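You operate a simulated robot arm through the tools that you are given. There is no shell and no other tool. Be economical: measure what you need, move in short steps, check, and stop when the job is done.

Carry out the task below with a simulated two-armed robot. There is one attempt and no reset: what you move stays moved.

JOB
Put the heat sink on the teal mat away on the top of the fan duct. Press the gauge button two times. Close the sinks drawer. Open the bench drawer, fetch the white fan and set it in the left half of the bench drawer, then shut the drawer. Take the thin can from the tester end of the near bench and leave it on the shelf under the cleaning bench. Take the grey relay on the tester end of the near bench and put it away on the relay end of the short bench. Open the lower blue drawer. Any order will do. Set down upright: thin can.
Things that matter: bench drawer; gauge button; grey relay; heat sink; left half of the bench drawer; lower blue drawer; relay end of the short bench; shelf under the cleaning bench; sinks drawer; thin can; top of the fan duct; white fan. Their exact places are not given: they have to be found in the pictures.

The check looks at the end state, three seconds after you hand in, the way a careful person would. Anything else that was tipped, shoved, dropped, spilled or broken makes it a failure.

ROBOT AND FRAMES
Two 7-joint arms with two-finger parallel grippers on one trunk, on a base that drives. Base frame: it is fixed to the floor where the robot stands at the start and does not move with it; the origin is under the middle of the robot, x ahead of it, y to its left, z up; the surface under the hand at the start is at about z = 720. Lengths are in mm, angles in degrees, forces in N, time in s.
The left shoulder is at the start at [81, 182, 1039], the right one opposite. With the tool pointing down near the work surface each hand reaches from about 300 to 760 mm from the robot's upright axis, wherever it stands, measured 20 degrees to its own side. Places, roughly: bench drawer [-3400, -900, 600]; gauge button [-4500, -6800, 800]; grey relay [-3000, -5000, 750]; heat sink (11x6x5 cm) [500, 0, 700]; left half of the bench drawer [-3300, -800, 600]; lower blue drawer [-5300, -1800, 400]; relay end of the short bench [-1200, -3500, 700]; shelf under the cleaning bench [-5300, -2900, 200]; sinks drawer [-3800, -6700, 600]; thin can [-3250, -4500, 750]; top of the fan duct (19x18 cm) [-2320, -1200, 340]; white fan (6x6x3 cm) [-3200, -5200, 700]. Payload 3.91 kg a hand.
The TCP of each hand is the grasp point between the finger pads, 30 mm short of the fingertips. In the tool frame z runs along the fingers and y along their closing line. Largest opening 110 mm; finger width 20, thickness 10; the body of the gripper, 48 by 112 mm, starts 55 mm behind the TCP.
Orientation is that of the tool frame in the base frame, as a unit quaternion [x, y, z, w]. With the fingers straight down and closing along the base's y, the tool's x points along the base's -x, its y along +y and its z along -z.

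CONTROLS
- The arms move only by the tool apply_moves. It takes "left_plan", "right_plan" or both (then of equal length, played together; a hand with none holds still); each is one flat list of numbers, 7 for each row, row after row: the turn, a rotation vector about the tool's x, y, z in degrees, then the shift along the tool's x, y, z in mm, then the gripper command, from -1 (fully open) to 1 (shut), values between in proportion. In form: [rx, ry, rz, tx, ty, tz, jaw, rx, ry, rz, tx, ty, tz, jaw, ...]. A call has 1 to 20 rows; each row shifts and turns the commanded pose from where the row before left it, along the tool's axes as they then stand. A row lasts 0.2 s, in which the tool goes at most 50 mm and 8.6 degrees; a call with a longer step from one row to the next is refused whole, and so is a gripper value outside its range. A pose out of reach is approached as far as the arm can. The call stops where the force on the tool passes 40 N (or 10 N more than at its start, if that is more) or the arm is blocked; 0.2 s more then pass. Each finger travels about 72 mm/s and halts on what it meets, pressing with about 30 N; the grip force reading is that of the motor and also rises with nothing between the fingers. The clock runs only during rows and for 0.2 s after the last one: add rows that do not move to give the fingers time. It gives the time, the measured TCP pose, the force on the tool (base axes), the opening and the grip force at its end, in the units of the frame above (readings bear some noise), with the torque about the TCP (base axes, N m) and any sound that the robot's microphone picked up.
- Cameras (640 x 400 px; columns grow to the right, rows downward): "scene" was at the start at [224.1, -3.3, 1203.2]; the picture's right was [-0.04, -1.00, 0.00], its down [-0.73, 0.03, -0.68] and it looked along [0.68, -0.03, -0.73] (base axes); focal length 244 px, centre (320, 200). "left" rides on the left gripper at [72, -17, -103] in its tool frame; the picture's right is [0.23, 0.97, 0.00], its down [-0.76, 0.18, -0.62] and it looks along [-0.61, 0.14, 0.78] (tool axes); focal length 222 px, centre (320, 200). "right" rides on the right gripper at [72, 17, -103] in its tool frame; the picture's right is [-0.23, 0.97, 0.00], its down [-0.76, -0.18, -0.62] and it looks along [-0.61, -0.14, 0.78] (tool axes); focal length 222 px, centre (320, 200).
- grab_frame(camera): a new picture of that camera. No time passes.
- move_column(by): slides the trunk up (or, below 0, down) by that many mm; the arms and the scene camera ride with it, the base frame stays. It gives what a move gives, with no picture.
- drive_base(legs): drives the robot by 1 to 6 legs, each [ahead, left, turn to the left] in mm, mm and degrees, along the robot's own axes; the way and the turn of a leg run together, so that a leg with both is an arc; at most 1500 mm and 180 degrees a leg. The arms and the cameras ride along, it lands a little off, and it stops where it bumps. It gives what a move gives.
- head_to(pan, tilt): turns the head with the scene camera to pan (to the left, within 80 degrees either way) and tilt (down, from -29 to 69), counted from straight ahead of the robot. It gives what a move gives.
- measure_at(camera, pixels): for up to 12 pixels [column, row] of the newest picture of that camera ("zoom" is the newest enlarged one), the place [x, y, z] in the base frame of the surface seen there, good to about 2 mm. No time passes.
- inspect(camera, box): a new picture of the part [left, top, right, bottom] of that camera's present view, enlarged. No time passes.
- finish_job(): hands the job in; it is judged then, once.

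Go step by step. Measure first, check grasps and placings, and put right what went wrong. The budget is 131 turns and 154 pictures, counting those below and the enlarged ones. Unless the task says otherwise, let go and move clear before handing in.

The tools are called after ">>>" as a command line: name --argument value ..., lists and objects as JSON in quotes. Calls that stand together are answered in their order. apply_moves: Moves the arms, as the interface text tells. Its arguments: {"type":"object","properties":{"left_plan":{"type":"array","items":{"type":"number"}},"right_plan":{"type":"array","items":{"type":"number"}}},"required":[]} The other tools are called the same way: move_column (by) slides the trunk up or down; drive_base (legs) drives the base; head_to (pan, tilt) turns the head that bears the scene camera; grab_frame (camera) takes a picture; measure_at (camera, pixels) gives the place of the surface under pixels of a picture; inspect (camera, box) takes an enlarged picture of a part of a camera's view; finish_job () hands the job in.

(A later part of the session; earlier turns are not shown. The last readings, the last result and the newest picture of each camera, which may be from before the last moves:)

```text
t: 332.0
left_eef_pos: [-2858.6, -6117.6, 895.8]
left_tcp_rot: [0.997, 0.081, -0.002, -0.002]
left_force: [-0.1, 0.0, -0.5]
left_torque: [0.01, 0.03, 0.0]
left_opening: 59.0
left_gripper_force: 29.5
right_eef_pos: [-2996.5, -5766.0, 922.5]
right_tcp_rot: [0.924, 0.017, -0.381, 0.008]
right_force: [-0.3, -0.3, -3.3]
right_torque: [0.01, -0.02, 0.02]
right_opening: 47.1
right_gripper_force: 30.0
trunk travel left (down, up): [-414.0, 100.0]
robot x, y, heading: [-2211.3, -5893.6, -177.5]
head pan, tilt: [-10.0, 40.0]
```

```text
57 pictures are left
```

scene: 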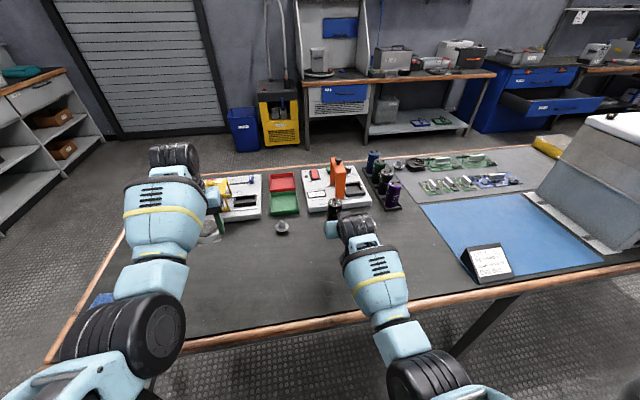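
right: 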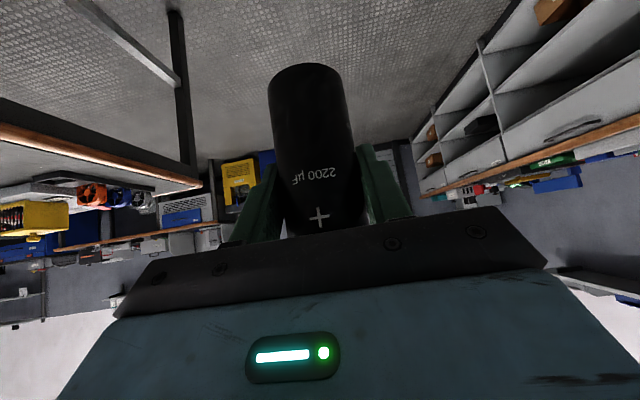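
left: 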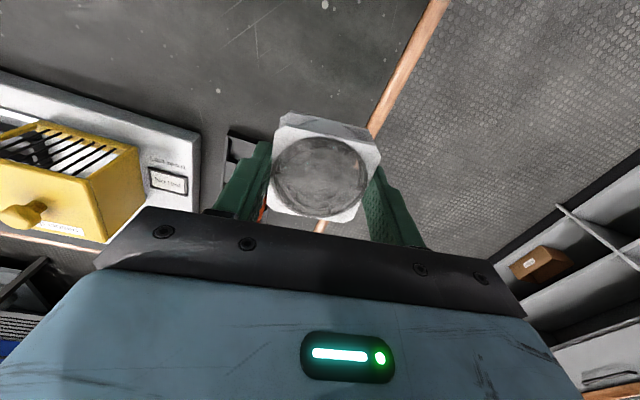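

The can is secure. I continue west, then north along the aisle, and face the cleaning bench.

>>> drive_base --legs '[[0, 0, -2.5], [1400, 0, 0], [640, 0, 0], [0, 0, -90], [1300, 0, 0], [1400, 0, 0]]'

>>> drive_base --legs '[[0, 0, 90]]'

>>> head_to --pan 0 --tilt 45

>>> grab_frame --camera "scene"

```text
t: 358.8
left_eef_pos: [-4683.5, -2602.3, 894.7]
left_tcp_rot: [0.777, -0.629, 0.0, -0.002]
left_force: [0.6, 0.0, -1.1]
left_torque: [-0.04, 0.01, 0.04]
left_opening: 58.9
left_gripper_force: 29.8
right_eef_pos: [-4338.7, -2448.9, 923.9]
right_tcp_rot: [0.68, -0.626, -0.282, -0.258]
right_force: [-0.6, 0.9, -3.1]
right_torque: [-0.05, 0.0, 0.04]
right_opening: 46.5
right_gripper_force: 30.4
trunk travel left (down, up): [-414.0, 100.0]
robot x, y, heading: [-4431.3, -3238.8, 95.4]
head pan, tilt: [-10.0, 40.0]
```

```text
t: 363.1
left_eef_pos: [-5057.1, -3505.5, 895.1]
left_tcp_rot: [0.993, 0.116, -0.002, -0.002]
left_force: [0.4, 0.2, 0.3]
left_torque: [-0.02, -0.03, 0.0]
left_opening: 58.9
left_gripper_force: 30.2
right_eef_pos: [-5217.7, -3164.9, 922.6]
right_tcp_rot: [0.923, 0.049, -0.381, 0.021]
right_force: [1.0, 0.2, -3.0]
right_torque: [0.0, -0.04, 0.03]
right_opening: 46.9
right_gripper_force: 29.8
trunk travel left (down, up): [-414.0, 100.0]
robot x, y, heading: [-4427.5, -3237.3, -173.1]
head pan, tilt: [-10.0, 40.0]
```

```text
t: 363.8
left_eef_pos: [-5057.2, -3504.7, 894.9]
left_tcp_rot: [0.993, 0.116, -0.001, 0.0]
left_force: [-0.1, -0.3, -0.2]
left_torque: [0.0, -0.01, 0.03]
left_opening: 59.0
left_gripper_force: 30.1
right_eef_pos: [-5219.0, -3163.8, 923.5]
right_tcp_rot: [0.923, 0.049, -0.381, 0.02]
right_force: [-0.1, 0.4, -2.4]
right_torque: [0.05, -0.01, -0.01]
right_opening: 46.7
right_gripper_force: 29.7
trunk travel left (down, up): [-414.0, 100.0]
robot x, y, heading: [-4430.0, -3238.0, -173.5]
head pan, tilt: [0.0, 45.0]
```

```text
56 pictures are left
```

scene: 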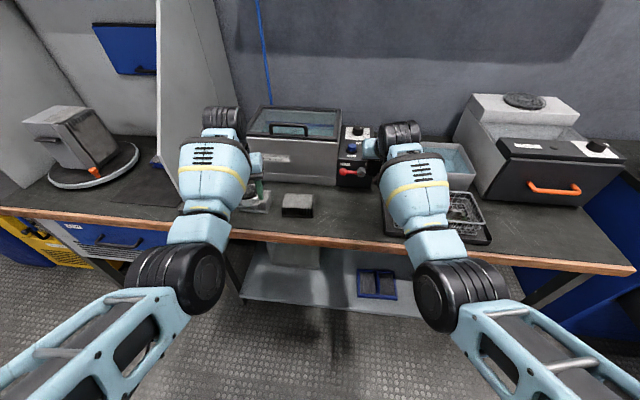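

I came in further than planned, with the hands over the bench but clear. I back up 250 mm, square up, and look at the shelf.

>>> drive_base --legs '[[-260, 0, 0], [0, 0, -6.6], [0, -150, 0]]'

>>> head_to --pan 0 --tilt 42

>>> grab_frame --camera "scene"

```text
t: 367.8
left_eef_pos: [-4824.4, -3247.8, 895.4]
left_tcp_rot: [0.998, 0.058, -0.002, -0.001]
left_force: [-0.9, 0.4, 0.3]
left_torque: [-0.01, 0.02, 0.01]
left_opening: 58.9
left_gripper_force: 29.8
right_eef_pos: [-4945.1, -2891.3, 922.3]
right_tcp_rot: [0.924, -0.005, -0.382, 0.0]
right_force: [0.2, -0.1, -3.2]
right_torque: [0.01, -0.03, -0.05]
right_opening: 46.8
right_gripper_force: 29.5
trunk travel left (down, up): [-414.0, 100.0]
robot x, y, heading: [-4168.8, -3055.6, -179.8]
head pan, tilt: [0.0, 45.0]
```

```text
t: 368.4
left_eef_pos: [-4823.9, -3248.7, 895.0]
left_tcp_rot: [0.998, 0.058, -0.001, -0.002]
left_force: [1.0, 0.6, -0.6]
left_torque: [0.02, -0.01, 0.01]
left_opening: 59.0
left_gripper_force: 30.0
right_eef_pos: [-4944.6, -2891.4, 923.8]
right_tcp_rot: [0.924, -0.005, -0.381, 0.0]
right_force: [0.3, 0.3, -2.5]
right_torque: [0.0, -0.01, 0.0]
right_opening: 46.4
right_gripper_force: 30.1
trunk travel left (down, up): [-414.0, 100.0]
robot x, y, heading: [-4168.6, -3055.8, -180.1]
head pan, tilt: [0.0, 42.0]
```

```text
55 pictures are left
```

scene: 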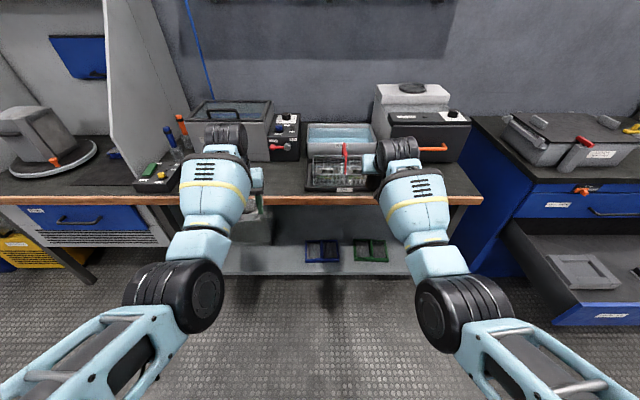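

The shelf is visible under the bench with the blue and green frames on it. I zoom and measure shelf extent and free places.

>>> inspect --camera "scene" --box '[220, 190, 500, 300]'

>>> measure_at --camera "zoom" --pixels '[[150, 175], [160, 130], [175, 135], [235, 160], [320, 165], [390, 165], [440, 185], [415, 150], [180, 185], [305, 185], [120, 90], [330, 30]]'

```text
2.29 times, centred on (360, 245) of scene
```

zoom: 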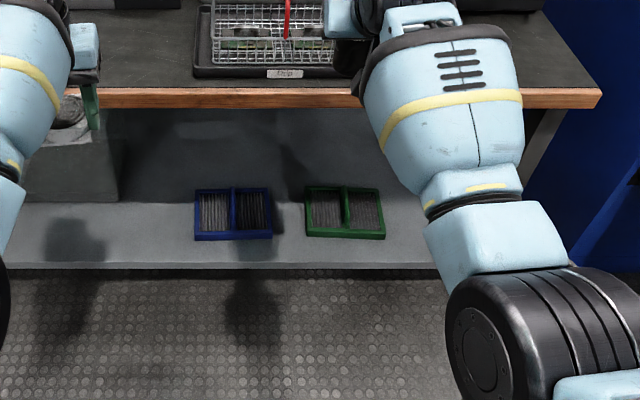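

```text
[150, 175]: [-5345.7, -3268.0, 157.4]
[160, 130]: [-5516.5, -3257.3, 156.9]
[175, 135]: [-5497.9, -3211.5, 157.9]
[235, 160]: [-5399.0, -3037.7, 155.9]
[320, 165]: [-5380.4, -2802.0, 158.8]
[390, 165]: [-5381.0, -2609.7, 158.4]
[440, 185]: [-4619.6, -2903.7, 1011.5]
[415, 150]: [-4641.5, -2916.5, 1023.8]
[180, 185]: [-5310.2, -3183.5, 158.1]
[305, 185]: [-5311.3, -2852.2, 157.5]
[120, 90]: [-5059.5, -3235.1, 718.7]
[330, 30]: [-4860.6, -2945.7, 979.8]
```

Shelf surface z≈157.5; a free place is left of the blue frame around (−5195, −3205). I retract the left hand with the fan, strafe left, and lower the trunk.

>>> apply_moves --left_plan '[0, 0, 0, 40, 0, 0, 1, 0, 0, 0, 40, 0, 0, 1, 0, 0, 0, 40, 0, 0, 1, 0, 0, 0, 30, 0, 0, 1, 0, 0, 0, 0, 0, 0, 1]'

>>> drive_base --legs '[[0, 315, 0]]'

>>> move_column --by -410

>>> grab_frame --camera "scene"

```text
t: 369.8
left_eef_pos: [-4733.1, -3275.2, 851.1]
left_tcp_rot: [0.997, 0.079, -0.012, 0.018]
left_force: [-1.0, 0.0, -1.6]
left_torque: [0.04, 0.0, -0.02]
left_opening: 59.0
left_gripper_force: 29.3
left hand out of reach, approached as far as the arm can: row 2, 3, 4
right_eef_pos: [-4943.1, -2892.0, 922.2]
right_tcp_rot: [0.925, -0.006, -0.38, -0.002]
right_force: [0.0, 0.0, -1.9]
right_torque: [0.0, -0.03, 0.01]
right_opening: 46.6
right_gripper_force: 30.0
trunk travel left (down, up): [-414.0, 100.0]
robot x, y, heading: [-4170.5, -3054.2, -179.9]
head pan, tilt: [0.0, 42.0]
stopped in row 5 (left hand): the arm was blocked; the commanded pose is now the measured one
```

```text
t: 373.1
left_eef_pos: [-4731.9, -3586.0, 851.1]
left_tcp_rot: [0.997, 0.079, -0.012, 0.02]
left_force: [-0.2, 0.3, -0.6]
left_torque: [-0.01, 0.0, 0.03]
left_opening: 59.3
left_gripper_force: 30.0
right_eef_pos: [-4944.8, -3203.5, 922.3]
right_tcp_rot: [0.924, -0.003, -0.382, -0.001]
right_force: [-0.5, -1.0, -2.6]
right_torque: [-0.02, -0.03, 0.02]
right_opening: 46.5
right_gripper_force: 30.1
trunk travel left (down, up): [-414.0, 100.0]
robot x, y, heading: [-4169.6, -3366.3, -179.9]
head pan, tilt: [0.0, 42.0]
```

```text
refused: -410 is not a number from -400 to 400
```

```text
53 pictures are left
```

scene: 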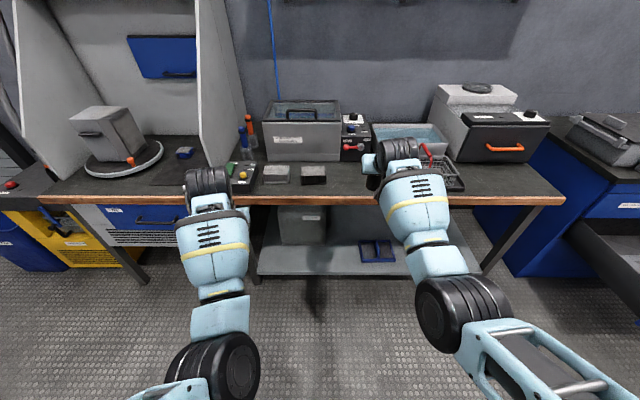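

I lower the trunk by 400.

>>> move_column --by -400

>>> grab_frame --camera "scene"

>>> measure_at --camera "scene" --pixels '[[300, 180], [280, 190], [370, 190], [300, 230], [240, 190], [400, 160], [330, 200], [200, 140], [160, 150], [320, 215]]'

```text
t: 376.9
left_eef_pos: [-4710.8, -3609.5, 328.2]
left_tcp_rot: [0.988, 0.086, 0.122, 0.047]
left_force: [-0.2, 0.0, 0.2]
left_torque: [0.02, -0.03, -0.01]
left_opening: 59.1
left_gripper_force: 29.9
right_eef_pos: [-4944.7, -3203.3, 524.0]
right_tcp_rot: [0.924, -0.003, -0.382, 0.0]
right_force: [-0.9, -0.5, -2.1]
right_torque: [0.0, -0.02, -0.02]
right_opening: 47.1
right_gripper_force: 30.1
trunk travel left (down, up): [-14.0, 500.0]
robot x, y, heading: [-4168.8, -3364.4, -179.7]
head pan, tilt: [0.0, 42.0]
```

```text
52 pictures are left
```

scene: 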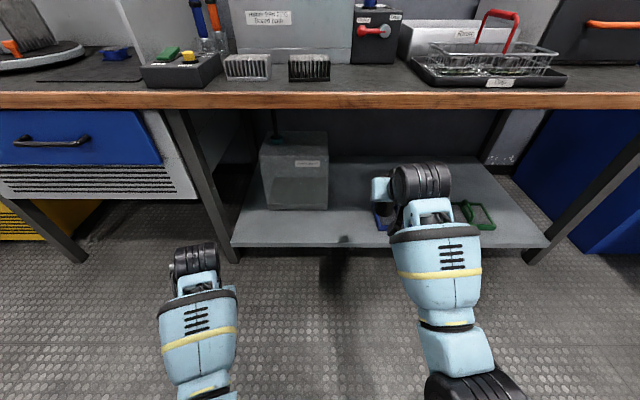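

```text
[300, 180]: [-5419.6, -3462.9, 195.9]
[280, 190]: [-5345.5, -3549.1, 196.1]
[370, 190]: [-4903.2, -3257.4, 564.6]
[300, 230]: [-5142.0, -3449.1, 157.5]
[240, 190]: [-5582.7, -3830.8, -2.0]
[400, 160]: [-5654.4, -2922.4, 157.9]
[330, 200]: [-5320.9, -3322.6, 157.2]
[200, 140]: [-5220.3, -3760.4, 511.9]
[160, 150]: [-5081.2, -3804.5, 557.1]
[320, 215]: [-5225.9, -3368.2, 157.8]
```

The free spot is straight ahead of the can. I lower the right hand to z≈232 in front of the shelf.

>>> apply_moves --right_plan '[0, 0, 0, 29, 0, 29, 1, 0, 0, 0, 29, 0, 29, 1, 0, 0, 0, 29, 0, 29, 1, 0, 0, 0, 29, 0, 29, 1, 0, 0, 0, 29, 0, 29, 1, 0, 0, 0, 29, 0, 29, 1, 0, 0, 0, 32, 0, 32, 1, 0, 0, 0, 0, 0, 0, 1]'

>>> grab_frame --camera "right"

>>> grab_frame --camera "scene"

```text
t: 378.8
left_eef_pos: [-4709.0, -3608.0, 328.1]
left_tcp_rot: [0.988, 0.086, 0.123, 0.047]
left_force: [-0.4, 0.5, 0.0]
left_torque: [-0.01, -0.01, 0.0]
left_opening: 59.0
left_gripper_force: 29.8
right_eef_pos: [-4945.6, -3205.1, 232.4]
right_tcp_rot: [0.924, -0.004, -0.382, -0.001]
right_force: [1.1, 0.6, -3.3]
right_torque: [0.01, -0.06, -0.03]
right_opening: 47.0
right_gripper_force: 30.1
trunk travel left (down, up): [-14.0, 500.0]
robot x, y, heading: [-4172.5, -3367.5, -179.9]
head pan, tilt: [0.0, 42.0]
```

```text
51 pictures are left
```

right: 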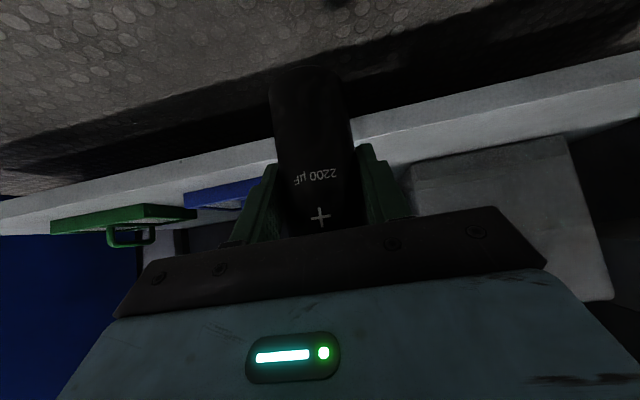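

```text
50 pictures are left
```

scene: 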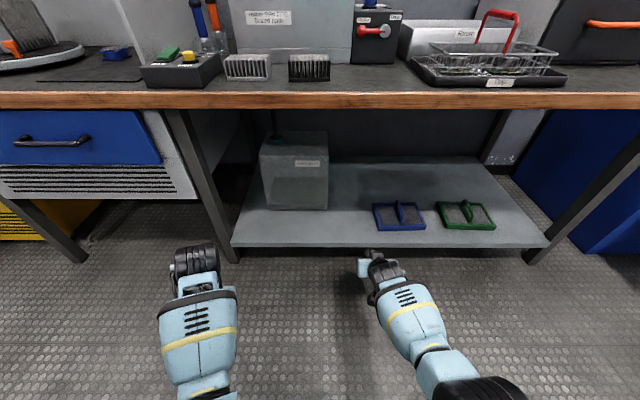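

>>> measure_at --camera "scene" --pixels '[[376, 215], [380, 229], [326, 205], [350, 243], [350, 220], [345, 200]]'

>>> measure_at --camera "right" --pixels '[[190, 195], [200, 207], [400, 150], [430, 165]]'

```text
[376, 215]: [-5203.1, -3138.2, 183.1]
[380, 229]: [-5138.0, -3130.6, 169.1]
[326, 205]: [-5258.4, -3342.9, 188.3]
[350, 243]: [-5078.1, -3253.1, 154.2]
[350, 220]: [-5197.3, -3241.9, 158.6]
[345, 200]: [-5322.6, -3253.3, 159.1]
```

```text
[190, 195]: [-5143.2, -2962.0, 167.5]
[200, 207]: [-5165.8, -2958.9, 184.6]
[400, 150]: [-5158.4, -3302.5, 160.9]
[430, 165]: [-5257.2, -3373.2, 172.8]
```

The gap spans y −3343…−3138 with the shelf edge at x −5078. I drive forward 235 and left 32.

>>> drive_base --legs '[[0, 32, 0], [235, 0, 0]]'

>>> grab_frame --camera "right"

>>> grab_frame --camera "scene"

```text
t: 381.1
left_eef_pos: [-4946.8, -3638.9, 328.2]
left_tcp_rot: [0.988, 0.085, 0.123, 0.047]
left_force: [0.4, -0.2, -1.0]
left_torque: [0.0, 0.0, 0.02]
left_opening: 58.9
left_gripper_force: 30.1
right_eef_pos: [-5181.7, -3234.0, 233.1]
right_tcp_rot: [0.924, -0.005, -0.382, -0.002]
right_force: [1.3, 0.0, -2.0]
right_torque: [-0.02, -0.04, 0.01]
right_opening: 46.9
right_gripper_force: 29.8
trunk travel left (down, up): [-14.0, 500.0]
robot x, y, heading: [-4407.5, -3393.2, -179.9]
head pan, tilt: [0.0, 42.0]
```

```text
49 pictures are left
```

right: 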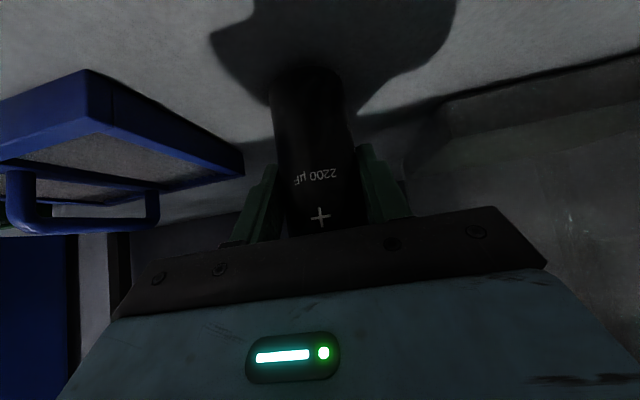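

```text
48 pictures are left
```

scene: 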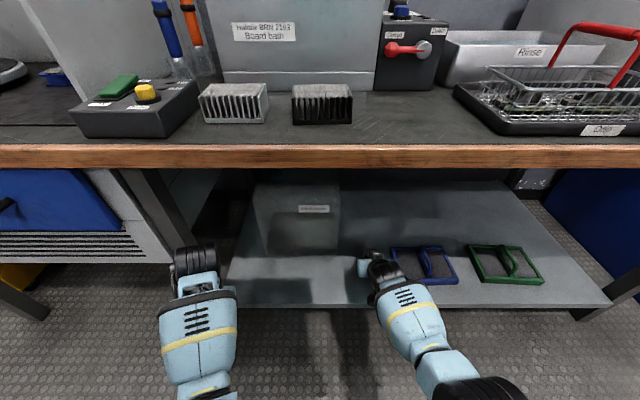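

I lower ~7 mm in small steps until contact, then open.

>>> apply_moves --right_plan '[0, 0, 0, 2.5, 0, 2.5, 1, 0, 0, 0, 1.5, 0, 1.5, 1, 0, 0, 0, 1, 0, 1, 1, 0, 0, 0, 0, 0, 0, 1]'

>>> apply_moves --right_plan '[0, 0, 0, 0, 0, 0, 0.1, 0, 0, 0, 0, 0, 0, 0, 0, 0, 0, 0, 0, 0, -0.25, 0, 0, 0, 0, 0, 0, -0.25, 0, 0, 0, 0, 0, 0, -0.25]'

>>> grab_frame --camera "right"

```text
t: 382.1
left_eef_pos: [-4946.4, -3641.4, 329.2]
left_tcp_rot: [0.988, 0.086, 0.121, 0.049]
left_force: [0.4, -0.6, 0.0]
left_torque: [0.03, -0.02, 0.0]
left_opening: 59.0
left_gripper_force: 30.6
right_eef_pos: [-5182.6, -3233.9, 226.9]
right_tcp_rot: [0.923, -0.005, -0.384, -0.001]
right_force: [10.8, -0.2, 13.8]
right_torque: [0.12, -0.52, -0.04]
right_opening: 46.7
right_gripper_force: 30.3
trunk travel left (down, up): [-14.0, 500.0]
robot x, y, heading: [-4406.8, -3395.4, -179.8]
head pan, tilt: [0.0, 42.0]
```

```text
t: 383.3
left_eef_pos: [-4946.7, -3640.9, 327.0]
left_tcp_rot: [0.988, 0.086, 0.122, 0.05]
left_force: [-0.3, -0.2, -0.1]
left_torque: [-0.01, 0.0, -0.03]
left_opening: 58.9
left_gripper_force: 29.7
right_eef_pos: [-5182.6, -3233.8, 225.5]
right_tcp_rot: [0.924, -0.005, -0.382, -0.002]
right_force: [-0.3, -0.6, -0.6]
right_torque: [0.01, 0.01, 0.01]
right_opening: 68.9
right_gripper_force: 0.1
trunk travel left (down, up): [-14.0, 500.0]
robot x, y, heading: [-4405.8, -3395.4, -180.2]
head pan, tilt: [0.0, 42.0]
```

```text
47 pictures are left
```

right: 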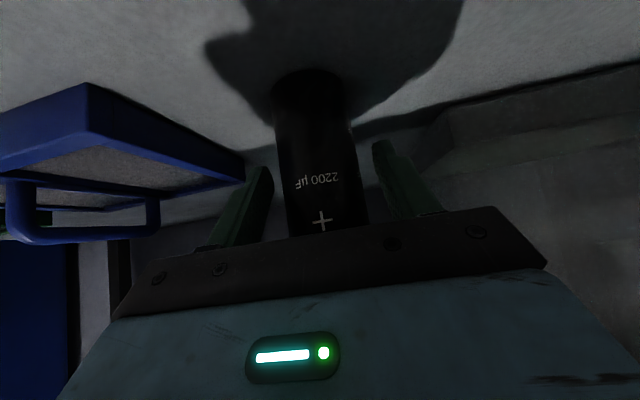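

The can stands free. I withdraw straight back with the hand, then with the base.

>>> apply_moves --right_plan '[0, 0, 0, 10, 0, -10, -0.25, 0, 0, 0, 20, 0, -20, -0.25, 0, 0, 0, 20, 0, -20, -0.25, 0, 0, 0, 0, 0, 0, -0.25]'

>>> drive_base --legs '[[-300, 0, 0]]'

>>> grab_frame --camera "scene"

```text
t: 384.3
left_eef_pos: [-4947.6, -3641.0, 327.5]
left_tcp_rot: [0.988, 0.086, 0.123, 0.049]
left_force: [-0.2, -0.3, -0.2]
left_torque: [0.01, 0.02, -0.02]
left_opening: 59.1
left_gripper_force: 30.5
right_eef_pos: [-5111.2, -3234.9, 226.2]
right_tcp_rot: [0.924, -0.005, -0.382, -0.002]
right_force: [0.5, -0.7, 0.1]
right_torque: [0.02, -0.01, 0.02]
right_opening: 68.8
right_gripper_force: 0.0
trunk travel left (down, up): [-14.0, 500.0]
robot x, y, heading: [-4405.9, -3395.5, -180.0]
head pan, tilt: [0.0, 42.0]
```

```text
t: 386.4
left_eef_pos: [-4643.8, -3640.9, 328.6]
left_tcp_rot: [0.988, 0.085, 0.122, 0.05]
left_force: [-0.2, 0.1, -1.1]
left_torque: [-0.03, 0.01, -0.02]
left_opening: 58.7
left_gripper_force: 30.1
right_eef_pos: [-4807.0, -3232.2, 226.2]
right_tcp_rot: [0.924, -0.006, -0.382, -0.002]
right_force: [0.3, 0.6, 0.4]
right_torque: [0.0, 0.02, -0.01]
right_opening: 68.9
right_gripper_force: 0.1
trunk travel left (down, up): [-14.0, 500.0]
robot x, y, heading: [-4102.8, -3394.7, 180.0]
head pan, tilt: [0.0, 42.0]
```

```text
46 pictures are left
```

scene: 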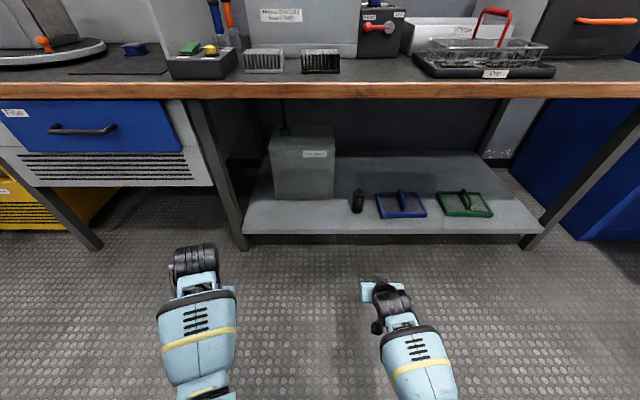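

The can stands upright on the shelf. Now the bench drawer: I raise the trunk 500, drive north along x≈−4200 and round to the north side of the drawer bench.

>>> move_column --by 400

>>> move_column --by 100

>>> drive_base --legs '[[100, 0, 0], [0, 0, -90], [1400, 0, 0], [1400, 0, 0], [600, 0, 0]]'

>>> head_to --pan -60 --tilt 30

>>> grab_frame --camera "scene"

```text
t: 390.2
left_eef_pos: [-4640.8, -3639.8, 726.7]
left_tcp_rot: [0.988, 0.084, 0.123, 0.048]
left_force: [0.1, 0.1, -0.9]
left_torque: [0.0, -0.01, 0.0]
left_opening: 59.3
left_gripper_force: 29.7
right_eef_pos: [-4828.7, -3231.9, 669.3]
right_tcp_rot: [0.912, -0.007, -0.41, -0.002]
right_force: [-0.1, 0.0, 1.0]
right_torque: [-0.02, -0.01, 0.01]
right_opening: 68.8
right_gripper_force: 0.0
trunk travel left (down, up): [-414.0, 100.0]
robot x, y, heading: [-4101.9, -3397.2, 179.9]
head pan, tilt: [0.0, 42.0]
```

```text
t: 391.5
left_eef_pos: [-4640.9, -3640.2, 825.5]
left_tcp_rot: [0.987, 0.084, 0.124, 0.05]
left_force: [0.2, -0.1, -0.8]
left_torque: [0.02, 0.01, -0.02]
left_opening: 58.6
left_gripper_force: 29.9
right_eef_pos: [-4887.6, -3231.8, 1000.3]
right_tcp_rot: [0.839, -0.005, -0.544, 0.001]
right_force: [0.6, 1.1, -0.6]
right_torque: [-0.01, 0.05, 0.01]
right_opening: 68.7
right_gripper_force: 0.0
trunk travel left (down, up): [-514.0, 0.0]
robot x, y, heading: [-4103.5, -3400.6, 179.9]
head pan, tilt: [0.0, 42.0]
```

```text
t: 412.7
left_eef_pos: [-4639.3, 573.1, 826.6]
left_tcp_rot: [0.774, -0.62, 0.053, 0.121]
left_force: [0.0, 0.0, -0.1]
left_torque: [0.02, 0.01, 0.01]
left_opening: 59.1
left_gripper_force: 30.3
right_eef_pos: [-4244.8, 839.0, 1003.3]
right_tcp_rot: [0.603, -0.581, -0.396, -0.376]
right_force: [0.0, 0.3, 0.1]
right_torque: [0.01, 0.0, 0.02]
right_opening: 68.7
right_gripper_force: 0.1
trunk travel left (down, up): [-514.0, 0.0]
robot x, y, heading: [-4371.0, 42.9, 92.8]
head pan, tilt: [0.0, 42.0]
```

```text
t: 414.0
left_eef_pos: [-4640.9, 572.9, 828.6]
left_tcp_rot: [0.774, -0.62, 0.054, 0.12]
left_force: [-0.2, 0.0, -0.1]
left_torque: [0.0, 0.02, 0.01]
left_opening: 58.9
left_gripper_force: 30.3
right_eef_pos: [-4242.4, 839.5, 1003.8]
right_tcp_rot: [0.603, -0.581, -0.396, -0.377]
right_force: [0.5, -0.2, 0.0]
right_torque: [0.02, 0.01, -0.01]
right_opening: 68.9
right_gripper_force: 0.0
trunk travel left (down, up): [-514.0, 0.0]
robot x, y, heading: [-4370.6, 47.3, 93.0]
head pan, tilt: [-60.0, 30.0]
```

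```text
45 pictures are left
```

scene: 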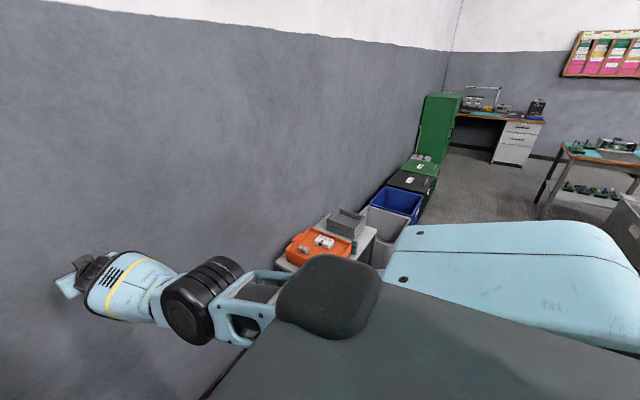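

>>> measure_at --camera "scene" --pixels '[[200, 150], [50, 200], [300, 100], [350, 225], [300, 240], [385, 200], [40, 330]]'

```text
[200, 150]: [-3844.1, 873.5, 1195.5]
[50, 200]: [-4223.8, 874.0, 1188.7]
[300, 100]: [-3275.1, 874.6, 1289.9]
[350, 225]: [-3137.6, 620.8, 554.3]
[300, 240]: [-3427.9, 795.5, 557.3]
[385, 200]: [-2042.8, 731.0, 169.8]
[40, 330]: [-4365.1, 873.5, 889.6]
```

The wall is at y=874, so the right fingertips nearly touch it. I back up, turn to face east, and drive to x≈−3400.

>>> drive_base --legs '[[-150, 0, 0], [0, 0, -93], [960, 0, 0], [0, 150, 0]]'

>>> head_to --pan -75 --tilt 45

>>> grab_frame --camera "scene"

```text
t: 425.5
left_eef_pos: [-2860.4, 299.1, 827.5]
left_tcp_rot: [-0.09, 0.987, 0.049, -0.123]
left_force: [0.8, -1.4, -0.5]
left_torque: [-0.03, -0.02, 0.0]
left_opening: 58.9
left_gripper_force: 29.8
right_eef_pos: [-2611.7, -107.2, 1004.1]
right_tcp_rot: [0.001, 0.837, 0.003, 0.547]
right_force: [0.1, 0.3, -0.5]
right_torque: [-0.02, -0.01, -0.02]
right_opening: 68.9
right_gripper_force: 0.1
trunk travel left (down, up): [-514.0, 0.0]
robot x, y, heading: [-3402.0, 55.0, 0.9]
head pan, tilt: [-60.0, 30.0]
```

```text
t: 426.2
left_eef_pos: [-2861.7, 298.9, 827.1]
left_tcp_rot: [-0.089, 0.987, 0.049, -0.123]
left_force: [0.2, 0.5, -0.1]
left_torque: [0.02, -0.02, -0.02]
left_opening: 59.1
left_gripper_force: 29.7
right_eef_pos: [-2612.0, -107.2, 1004.7]
right_tcp_rot: [0.002, 0.838, 0.003, 0.546]
right_force: [0.3, 0.3, 0.5]
right_torque: [-0.01, -0.04, -0.01]
right_opening: 68.8
right_gripper_force: 0.1
trunk travel left (down, up): [-514.0, 0.0]
robot x, y, heading: [-3402.5, 50.7, 0.4]
head pan, tilt: [-75.0, 45.0]
```

```text
44 pictures are left
```

scene: 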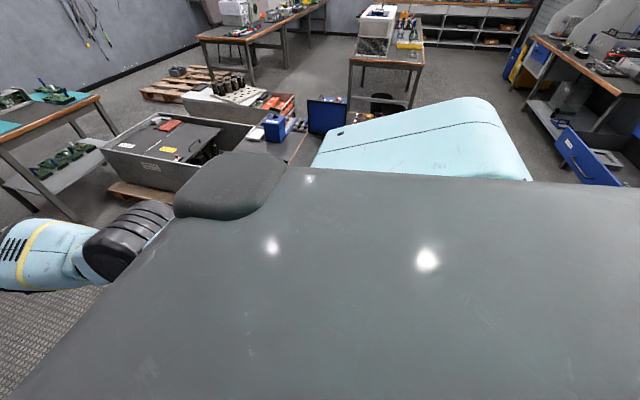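

I turn right to face the bench from its north side.

>>> drive_base --legs '[[0, 0, -90.5]]'

>>> head_to --pan 0 --tilt 45

>>> grab_frame --camera "scene"

```text
t: 430.5
left_eef_pos: [-3149.1, -486.1, 827.3]
left_tcp_rot: [0.632, 0.764, 0.121, -0.052]
left_force: [-0.2, -1.2, -0.1]
left_torque: [0.01, -0.03, -0.02]
left_opening: 59.0
left_gripper_force: 30.1
right_eef_pos: [-3553.2, -739.0, 1002.9]
right_tcp_rot: [0.591, 0.593, -0.383, 0.39]
right_force: [0.5, 0.4, 0.9]
right_torque: [-0.03, 0.0, -0.01]
right_opening: 68.8
right_gripper_force: 0.1
trunk travel left (down, up): [-514.0, 0.0]
robot x, y, heading: [-3400.6, 51.9, -89.3]
head pan, tilt: [-75.0, 45.0]
```

```text
t: 431.9
left_eef_pos: [-3149.4, -486.6, 828.0]
left_tcp_rot: [0.632, 0.764, 0.121, -0.052]
left_force: [-0.2, -0.1, -0.7]
left_torque: [-0.01, -0.05, 0.02]
left_opening: 58.9
left_gripper_force: 30.2
right_eef_pos: [-3553.5, -739.2, 1003.6]
right_tcp_rot: [0.592, 0.593, -0.383, 0.389]
right_force: [-0.6, 0.7, 0.0]
right_torque: [-0.03, -0.04, 0.01]
right_opening: 68.8
right_gripper_force: 0.1
trunk travel left (down, up): [-514.0, 0.0]
robot x, y, heading: [-3404.5, 53.8, -89.1]
head pan, tilt: [0.0, 45.0]
```

```text
43 pictures are left
```

scene: 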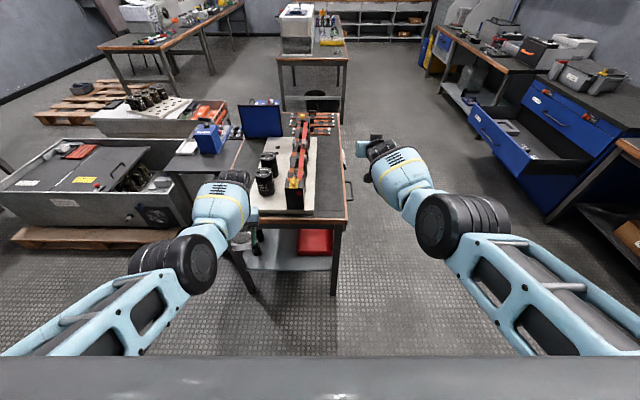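

The bench is narrower than thought, and a drawer handle is visible on its west side at (348,188). I zoom and measure.

>>> inspect --camera "scene" --box '[210, 110, 390, 260]'

>>> measure_at --camera "zoom" --pixels '[[490, 285], [497, 275], [485, 240], [470, 380], [480, 390], [450, 150], [440, 220], [380, 190], [475, 280], [300, 270], [465, 200]]'

```text
2.67 times, centred on (300, 185) of scene
```

zoom: 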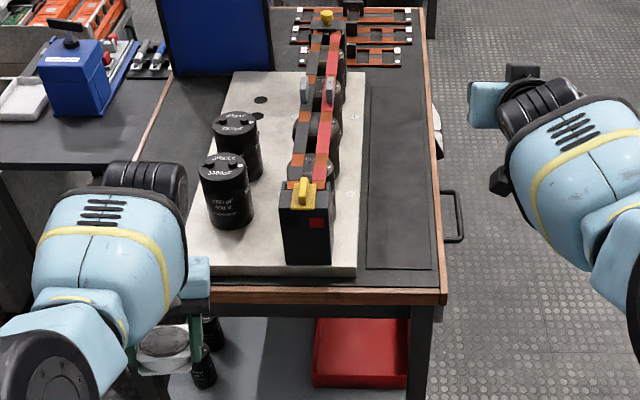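

```text
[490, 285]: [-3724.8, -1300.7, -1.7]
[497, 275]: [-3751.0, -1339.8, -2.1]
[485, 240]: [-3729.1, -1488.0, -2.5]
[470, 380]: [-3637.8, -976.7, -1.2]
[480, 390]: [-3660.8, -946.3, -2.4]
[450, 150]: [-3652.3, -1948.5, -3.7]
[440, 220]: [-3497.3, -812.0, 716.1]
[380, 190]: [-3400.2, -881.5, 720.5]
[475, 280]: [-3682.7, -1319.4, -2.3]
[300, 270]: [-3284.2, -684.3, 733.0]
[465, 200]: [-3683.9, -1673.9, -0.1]
```

The drawer handle is on the west side (bench edge x≈−3500). I move to the west of the bench and face east.

>>> drive_base --legs '[[0, -860, 0], [0, 0, 89.2], [0, -930, 0]]'

>>> head_to --pan 0 --tilt 45

>>> grab_frame --camera "scene"

```text
t: 451.8
left_eef_pos: [-3710.7, -647.1, 828.4]
left_tcp_rot: [-0.09, 0.987, 0.049, -0.122]
left_force: [0.0, -0.2, -0.2]
left_torque: [0.01, 0.0, 0.0]
left_opening: 58.9
left_gripper_force: 30.1
right_eef_pos: [-3459.7, -1053.4, 1004.2]
right_tcp_rot: [0.001, 0.837, 0.003, 0.547]
right_force: [-0.3, 0.3, -0.6]
right_torque: [0.02, 0.01, 0.01]
right_opening: 69.0
right_gripper_force: 0.0
trunk travel left (down, up): [-514.0, 0.0]
robot x, y, heading: [-4247.6, -894.0, 0.4]
head pan, tilt: [0.0, 45.0]
```

```text
t: 452.4
left_eef_pos: [-3710.0, -647.1, 826.8]
left_tcp_rot: [-0.09, 0.987, 0.049, -0.123]
left_force: [0.2, -0.8, 0.1]
left_torque: [-0.05, 0.0, 0.01]
left_opening: 59.0
left_gripper_force: 29.5
right_eef_pos: [-3460.3, -1053.7, 1003.8]
right_tcp_rot: [0.001, 0.837, 0.003, 0.547]
right_force: [0.3, 0.4, 0.2]
right_torque: [0.02, -0.05, 0.01]
right_opening: 69.0
right_gripper_force: 0.1
trunk travel left (down, up): [-514.0, 0.0]
robot x, y, heading: [-4244.1, -895.9, 0.5]
head pan, tilt: [0.0, 45.0]
```

```text
41 pictures are left
```

scene: 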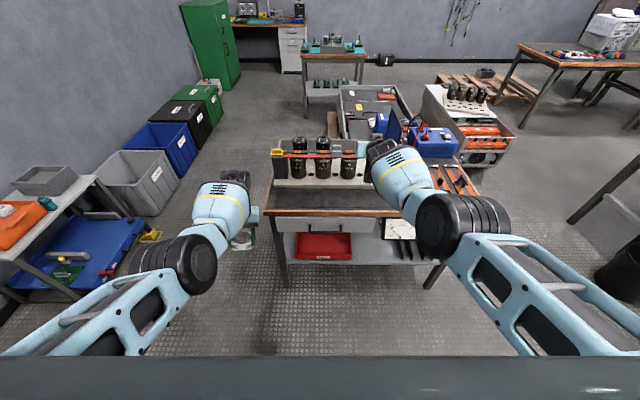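

>>> inspect --camera "scene" --box '[260, 190, 420, 280]'

>>> measure_at --camera "zoom" --pixels '[[208, 150], [263, 150], [320, 150], [220, 135], [80, 135], [345, 135], [263, 170], [263, 125], [200, 95], [80, 160], [365, 135], [263, 180]]'

```text
4.00 times, centred on (340, 235) of scene
```

zoom: 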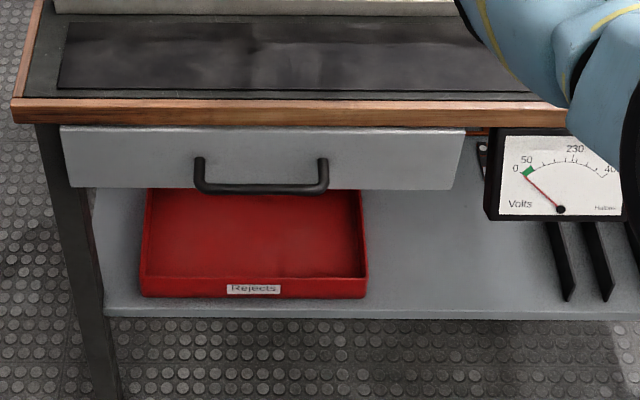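

```text
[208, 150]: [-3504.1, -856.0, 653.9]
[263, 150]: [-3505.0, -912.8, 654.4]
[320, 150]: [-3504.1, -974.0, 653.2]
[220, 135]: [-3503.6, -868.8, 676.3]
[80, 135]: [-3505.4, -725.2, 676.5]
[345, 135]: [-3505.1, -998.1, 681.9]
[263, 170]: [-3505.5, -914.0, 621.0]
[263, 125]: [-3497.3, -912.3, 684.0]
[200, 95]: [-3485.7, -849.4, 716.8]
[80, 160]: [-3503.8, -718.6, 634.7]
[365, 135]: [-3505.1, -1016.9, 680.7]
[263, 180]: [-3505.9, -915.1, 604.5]
```

Drawer face x=−3504, y −705…−1110, handle centre y≈−913. I back up 180, turn the right hand to point forward with vertical closing, and measure the handle.

>>> measure_at --camera "zoom" --pixels '[[263, 188], [240, 188], [290, 188], [200, 170]]'

>>> drive_base --legs '[[-180, 0, -0.4]]'

>>> apply_moves --right_plan '[1.7, -1.68, -8.08, 0, 0, 0, -1, 1.7, -1.68, -8.08, 0, 0, 0, -1, 1.7, -1.68, -8.08, 0, 0, 0, -1, 1.7, -1.68, -8.08, 0, 0, 0, -1, 1.7, -1.68, -8.08, 0, 0, 0, -1, 1.7, -1.68, -8.08, 0, 0, 0, -1, 1.7, -1.68, -8.08, 0, 0, 0, -1, 1.7, -1.68, -8.08, 0, 0, 0, -1, 1.7, -1.68, -8.08, 0, 0, 0, -1, 1.7, -1.68, -8.08, 0, 0, 0, -1, 1.7, -1.68, -8.08, 0, 0, 0, -1, 0, 0, 0, 0, 0, 0, -1]'

```text
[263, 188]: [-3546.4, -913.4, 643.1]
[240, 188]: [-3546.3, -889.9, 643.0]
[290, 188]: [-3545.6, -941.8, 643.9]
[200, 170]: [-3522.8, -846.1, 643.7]
```

```text
t: 453.9
left_eef_pos: [-3885.5, -653.6, 828.4]
left_tcp_rot: [-0.086, 0.987, 0.05, -0.123]
left_force: [0.3, 0.0, 0.4]
left_torque: [0.02, -0.02, -0.02]
left_opening: 59.0
left_gripper_force: 29.6
right_eef_pos: [-3639.5, -1061.7, 1003.5]
right_tcp_rot: [0.005, 0.838, 0.001, 0.546]
right_force: [0.8, 0.3, 0.8]
right_torque: [0.01, 0.0, -0.02]
right_opening: 69.0
right_gripper_force: 0.0
trunk travel left (down, up): [-514.0, 0.0]
robot x, y, heading: [-4426.6, -899.2, -0.1]
head pan, tilt: [0.0, 45.0]
```

```text
t: 456.4
left_eef_pos: [-3886.1, -653.3, 828.0]
left_tcp_rot: [-0.086, 0.988, 0.048, -0.122]
left_force: [-0.2, 0.2, -0.9]
left_torque: [0.03, 0.0, -0.02]
left_opening: 58.9
left_gripper_force: 30.2
right_eef_pos: [-3643.1, -1081.0, 1016.1]
right_tcp_rot: [-0.498, 0.502, -0.502, 0.498]
right_force: [-0.4, 0.0, 0.3]
right_torque: [0.0, 0.03, 0.0]
right_opening: 109.9
right_gripper_force: 0.1
right hand out of reach, approached as far as the arm can: row 4, 6, 8, 10
trunk travel left (down, up): [-514.0, 0.0]
robot x, y, heading: [-4426.9, -900.2, -0.1]
head pan, tilt: [0.0, 45.0]
```

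The right hand points forward. Handle bar is at (−3546, −913, 643). I shift left 150, lower the trunk 370 and check alignment.

>>> drive_base --legs '[[0, 150, 0]]'

>>> move_column --by -370

>>> grab_frame --camera "scene"

>>> grab_frame --camera "right"

```text
t: 458.4
left_eef_pos: [-3885.5, -506.0, 828.4]
left_tcp_rot: [-0.087, 0.987, 0.048, -0.123]
left_force: [-0.5, -0.5, -1.0]
left_torque: [0.0, -0.02, 0.0]
left_opening: 59.0
left_gripper_force: 30.5
right_eef_pos: [-3644.0, -933.4, 1014.3]
right_tcp_rot: [-0.499, 0.502, -0.501, 0.497]
right_force: [0.1, 1.0, -0.2]
right_torque: [0.0, 0.0, 0.01]
right_opening: 110.2
right_gripper_force: 0.0
trunk travel left (down, up): [-514.0, 0.0]
robot x, y, heading: [-4423.9, -750.6, 0.2]
head pan, tilt: [0.0, 45.0]
```

```text
t: 462.0
left_eef_pos: [-3886.1, -505.7, 458.0]
left_tcp_rot: [-0.086, 0.987, 0.05, -0.123]
left_force: [0.1, 1.7, -1.6]
left_torque: [0.0, -0.03, 0.01]
left_opening: 59.1
left_gripper_force: 30.1
right_eef_pos: [-3806.9, -933.7, 234.3]
right_tcp_rot: [-0.625, 0.628, -0.331, 0.325]
right_force: [-0.3, -0.3, 0.0]
right_torque: [0.01, -0.02, -0.02]
right_opening: 110.1
right_gripper_force: 0.1
trunk travel left (down, up): [-144.0, 370.0]
robot x, y, heading: [-4426.1, -748.2, -0.1]
head pan, tilt: [0.0, 45.0]
```

```text
39 pictures are left
```

scene: 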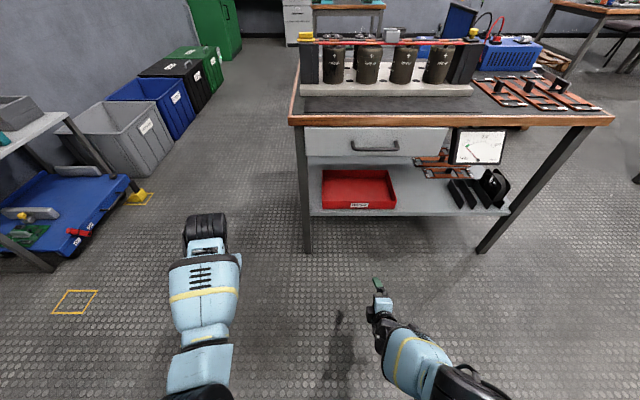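

```text
38 pictures are left
```

right: 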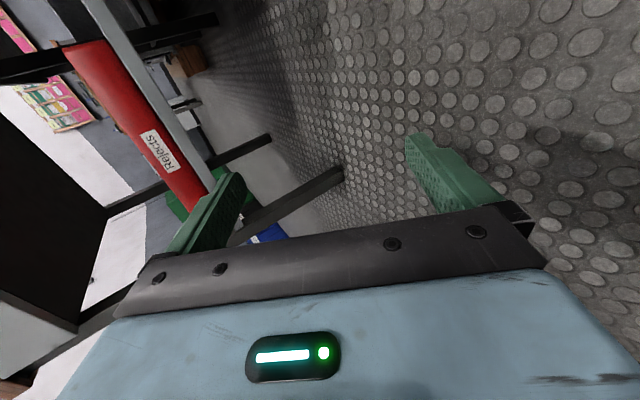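

The right arm swung down during the trunk move. I rotate it back 34.7° about tool x and bring it up to the handle height.

>>> apply_moves --right_plan '[6.94, 0, 0, 0, 0, 0, -1, 6.94, 0, 0, 0, 0, 0, -1, 6.94, 0, 0, 0, 0, 0, -1, 6.94, 0, 0, 0, 0, 0, -1, 6.94, 0, 0, 0, 0, 0, -1, 0, 0, 0, 0, 0, 0, -1]'

```text
t: 463.4
left_eef_pos: [-3885.7, -505.1, 456.6]
left_tcp_rot: [-0.086, 0.988, 0.048, -0.122]
left_force: [-0.9, -0.2, -0.5]
left_torque: [0.03, 0.02, 0.0]
left_opening: 59.0
left_gripper_force: 29.5
right_eef_pos: [-3791.8, -964.0, 328.0]
right_tcp_rot: [0.5, -0.501, 0.502, -0.496]
right_force: [0.3, 0.2, 1.1]
right_torque: [0.02, 0.0, 0.02]
right_opening: 109.7
right_gripper_force: 0.0
right hand out of reach, approached as far as the arm can: row 1, 2, 3, 4, 5
trunk travel left (down, up): [-144.0, 370.0]
robot x, y, heading: [-4424.4, -749.6, -0.0]
head pan, tilt: [0.0, 45.0]
```

>>> apply_moves --right_plan '[0, 0, 0, -4, -40, 10, -1, 0, 0, 0, -4, -40, 10, -1, 0, 0, 0, -4, -40, 10, -1, 0, 0, 0, -4, -40, 10, -1, 0, 0, 0, -4, -40, 10, -1, 0, 0, 0, -4, -40, 10, -1, 0, 0, 0, -4, -40, 10, -1, 0, 0, 0, -4, -35, 10, -1, 0, 0, 0, 0, 0, 0, -1]'

>>> grab_frame --camera "right"

```text
t: 465.4
left_eef_pos: [-3886.0, -505.9, 457.5]
left_tcp_rot: [-0.086, 0.987, 0.05, -0.123]
left_force: [-0.1, 0.2, 0.1]
left_torque: [0.02, -0.02, 0.02]
left_opening: 58.8
left_gripper_force: 30.1
right_eef_pos: [-3597.1, -912.1, 516.4]
right_tcp_rot: [0.5, -0.501, 0.503, -0.496]
right_force: [0.1, 0.0, -0.1]
right_torque: [0.0, -0.04, 0.03]
right_opening: 110.1
right_gripper_force: 0.1
right hand out of reach, approached as far as the arm can: row 1, 2, 3, 4, 5, 6, 7, 8
trunk travel left (down, up): [-144.0, 370.0]
robot x, y, heading: [-4427.6, -750.9, 0.0]
head pan, tilt: [0.0, 45.0]
```

```text
37 pictures are left
```

right: 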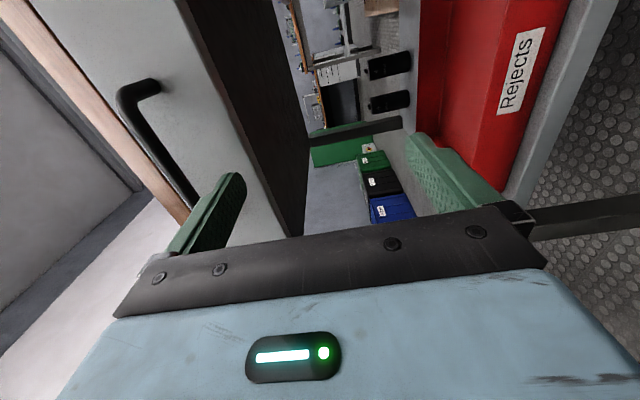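

The hand is overextended. I pull it back 180 mm and see where it settles.

>>> apply_moves --right_plan '[0, 0, 0, 0, 0, -45, -1, 0, 0, 0, 0, 0, -45, -1, 0, 0, 0, 0, 0, -45, -1, 0, 0, 0, 0, 0, -45, -1, 0, 0, 0, 0, 0, 0, -1, 0, 0, 0, 0, 0, 0, -1]'

```text
t: 466.8
left_eef_pos: [-3885.0, -505.4, 458.5]
left_tcp_rot: [-0.087, 0.988, 0.049, -0.122]
left_force: [1.2, -0.4, -0.9]
left_torque: [0.0, -0.05, 0.01]
left_opening: 59.1
left_gripper_force: 29.9
right_eef_pos: [-3677.6, -888.6, 428.3]
right_tcp_rot: [0.5, -0.501, 0.503, -0.497]
right_force: [0.3, -0.5, 0.7]
right_torque: [0.01, 0.0, 0.01]
right_opening: 110.3
right_gripper_force: 0.1
right hand out of reach, approached as far as the arm can: row 1, 2, 3, 4
trunk travel left (down, up): [-144.0, 370.0]
robot x, y, heading: [-4428.5, -753.8, 0.3]
head pan, tilt: [0.0, 45.0]
```

The right arm appears to be stuck in a straight-elbow singularity. I pull the hand inward along the arm line with a small sideways wiggle to make the elbow bend.

>>> apply_moves --right_plan '[0, 0, 0, 20, -30, -30, -1, 0, 0, 0, 20, -30, -30, -1, 0, 0, 0, -20, -30, -30, -1, 0, 0, 0, -20, -30, -30, -1, 0, 0, 0, 20, -30, -30, -1, 0, 0, 0, 20, -30, -30, -1, 0, 0, 0, -20, -30, -30, -1, 0, 0, 0, -20, -30, -30, -1, 0, 0, 0, 0, 0, 0, -1]'

>>> grab_frame --camera "scene"

```text
t: 468.8
left_eef_pos: [-3886.3, -505.1, 457.6]
left_tcp_rot: [-0.085, 0.987, 0.048, -0.124]
left_force: [0.7, -0.1, -0.1]
left_torque: [-0.02, -0.01, -0.02]
left_opening: 58.9
left_gripper_force: 30.3
right_eef_pos: [-3699.2, -788.8, 444.2]
right_tcp_rot: [0.5, -0.501, 0.503, -0.496]
right_force: [-1.1, -0.1, -0.2]
right_torque: [-0.01, 0.0, 0.0]
right_opening: 109.8
right_gripper_force: 0.0
right hand out of reach, approached as far as the arm can: row 1, 2, 3, 4, 5, 6, 7, 8
trunk travel left (down, up): [-144.0, 370.0]
robot x, y, heading: [-4425.0, -750.1, 0.4]
head pan, tilt: [0.0, 45.0]
```

```text
36 pictures are left
```

scene: 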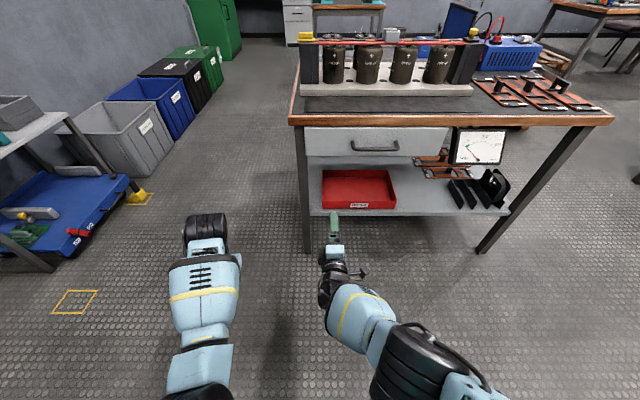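

Still straight, but a straight arm is usable: I can slide it up along its arc and do all pushing and pulling with the base. I back up 130 and raise the hand to z≈643, y≈−913.

>>> drive_base --legs '[[-130, 0, 0]]'

>>> apply_moves --right_plan '[0, 0, 0, 22, -35, 25, -1, 0, 0, 0, 22, -35, 25, -1, 0, 0, 0, 22, -35, 20, -1, 0, 0, 0, 22, -35, 15, -1, 0, 0, 0, 20, -35, 15, -1, 0, 0, 0, 16, -25, 10, -1, 0, 0, 0, 0, 0, 0, -1]'

```text
t: 470.1
left_eef_pos: [-4017.2, -504.6, 458.3]
left_tcp_rot: [-0.087, 0.988, 0.048, -0.122]
left_force: [0.1, -0.6, -1.5]
left_torque: [-0.03, 0.01, -0.01]
left_opening: 59.1
left_gripper_force: 29.9
right_eef_pos: [-3829.1, -787.3, 444.6]
right_tcp_rot: [0.5, -0.5, 0.502, -0.498]
right_force: [0.4, 0.2, 0.6]
right_torque: [-0.02, 0.02, 0.03]
right_opening: 109.8
right_gripper_force: 0.0
trunk travel left (down, up): [-144.0, 370.0]
robot x, y, heading: [-4558.1, -750.2, 0.2]
head pan, tilt: [0.0, 45.0]
```

```text
t: 471.6
left_eef_pos: [-4017.3, -505.0, 457.8]
left_tcp_rot: [-0.087, 0.987, 0.049, -0.122]
left_force: [-1.1, 0.0, -0.3]
left_torque: [0.04, 0.05, -0.02]
left_opening: 59.1
left_gripper_force: 29.4
right_eef_pos: [-3673.9, -897.3, 612.3]
right_tcp_rot: [0.5, -0.501, 0.502, -0.497]
right_force: [0.6, 0.3, -0.2]
right_torque: [-0.01, 0.0, 0.02]
right_opening: 110.1
right_gripper_force: 0.0
right hand out of reach, approached as far as the arm can: row 1, 2, 3, 4, 5, 6
trunk travel left (down, up): [-144.0, 370.0]
robot x, y, heading: [-4557.7, -749.2, 0.1]
head pan, tilt: [0.0, 45.0]
```

The slide works: z 612. A bit more up, then I check with the right camera.

>>> apply_moves --right_plan '[0, 0, 0, 2, -22, 8, -1, 0, 0, 0, 2, -18, 6, -1, 0, 0, 0, 0, 0, 0, -1]'

>>> grab_frame --camera "right"

>>> grab_frame --camera "scene"

```text
t: 472.4
left_eef_pos: [-4017.3, -504.4, 457.0]
left_tcp_rot: [-0.087, 0.987, 0.049, -0.122]
left_force: [-0.9, 0.2, -0.4]
left_torque: [-0.01, 0.02, 0.01]
left_opening: 59.0
left_gripper_force: 30.2
right_eef_pos: [-3658.8, -899.2, 651.8]
right_tcp_rot: [0.501, -0.5, 0.502, -0.497]
right_force: [-0.4, -0.3, 1.3]
right_torque: [0.01, 0.0, 0.02]
right_opening: 109.8
right_gripper_force: 0.0
right hand out of reach, approached as far as the arm can: row 1
trunk travel left (down, up): [-144.0, 370.0]
robot x, y, heading: [-4559.4, -747.3, 0.2]
head pan, tilt: [0.0, 45.0]
```

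```text
35 pictures are left
```

right: 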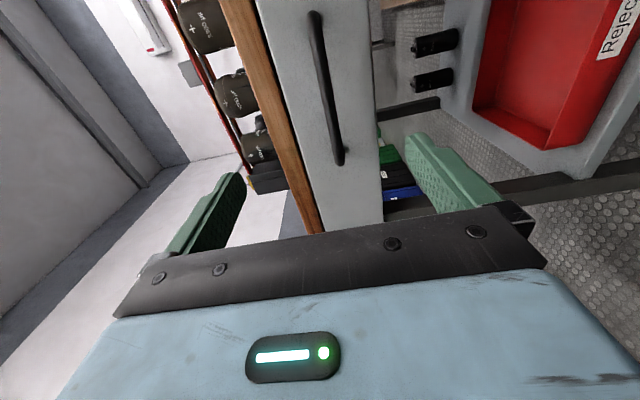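

```text
34 pictures are left
```

scene: 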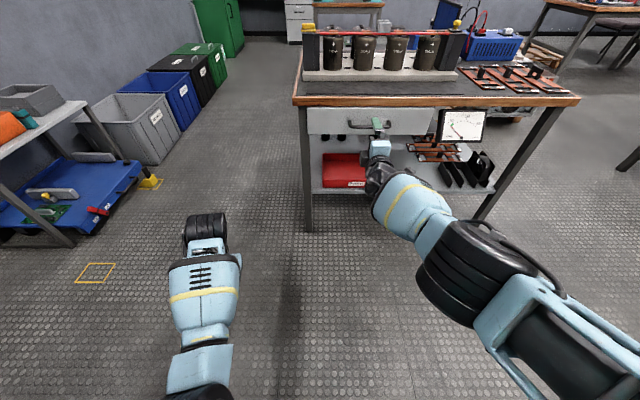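

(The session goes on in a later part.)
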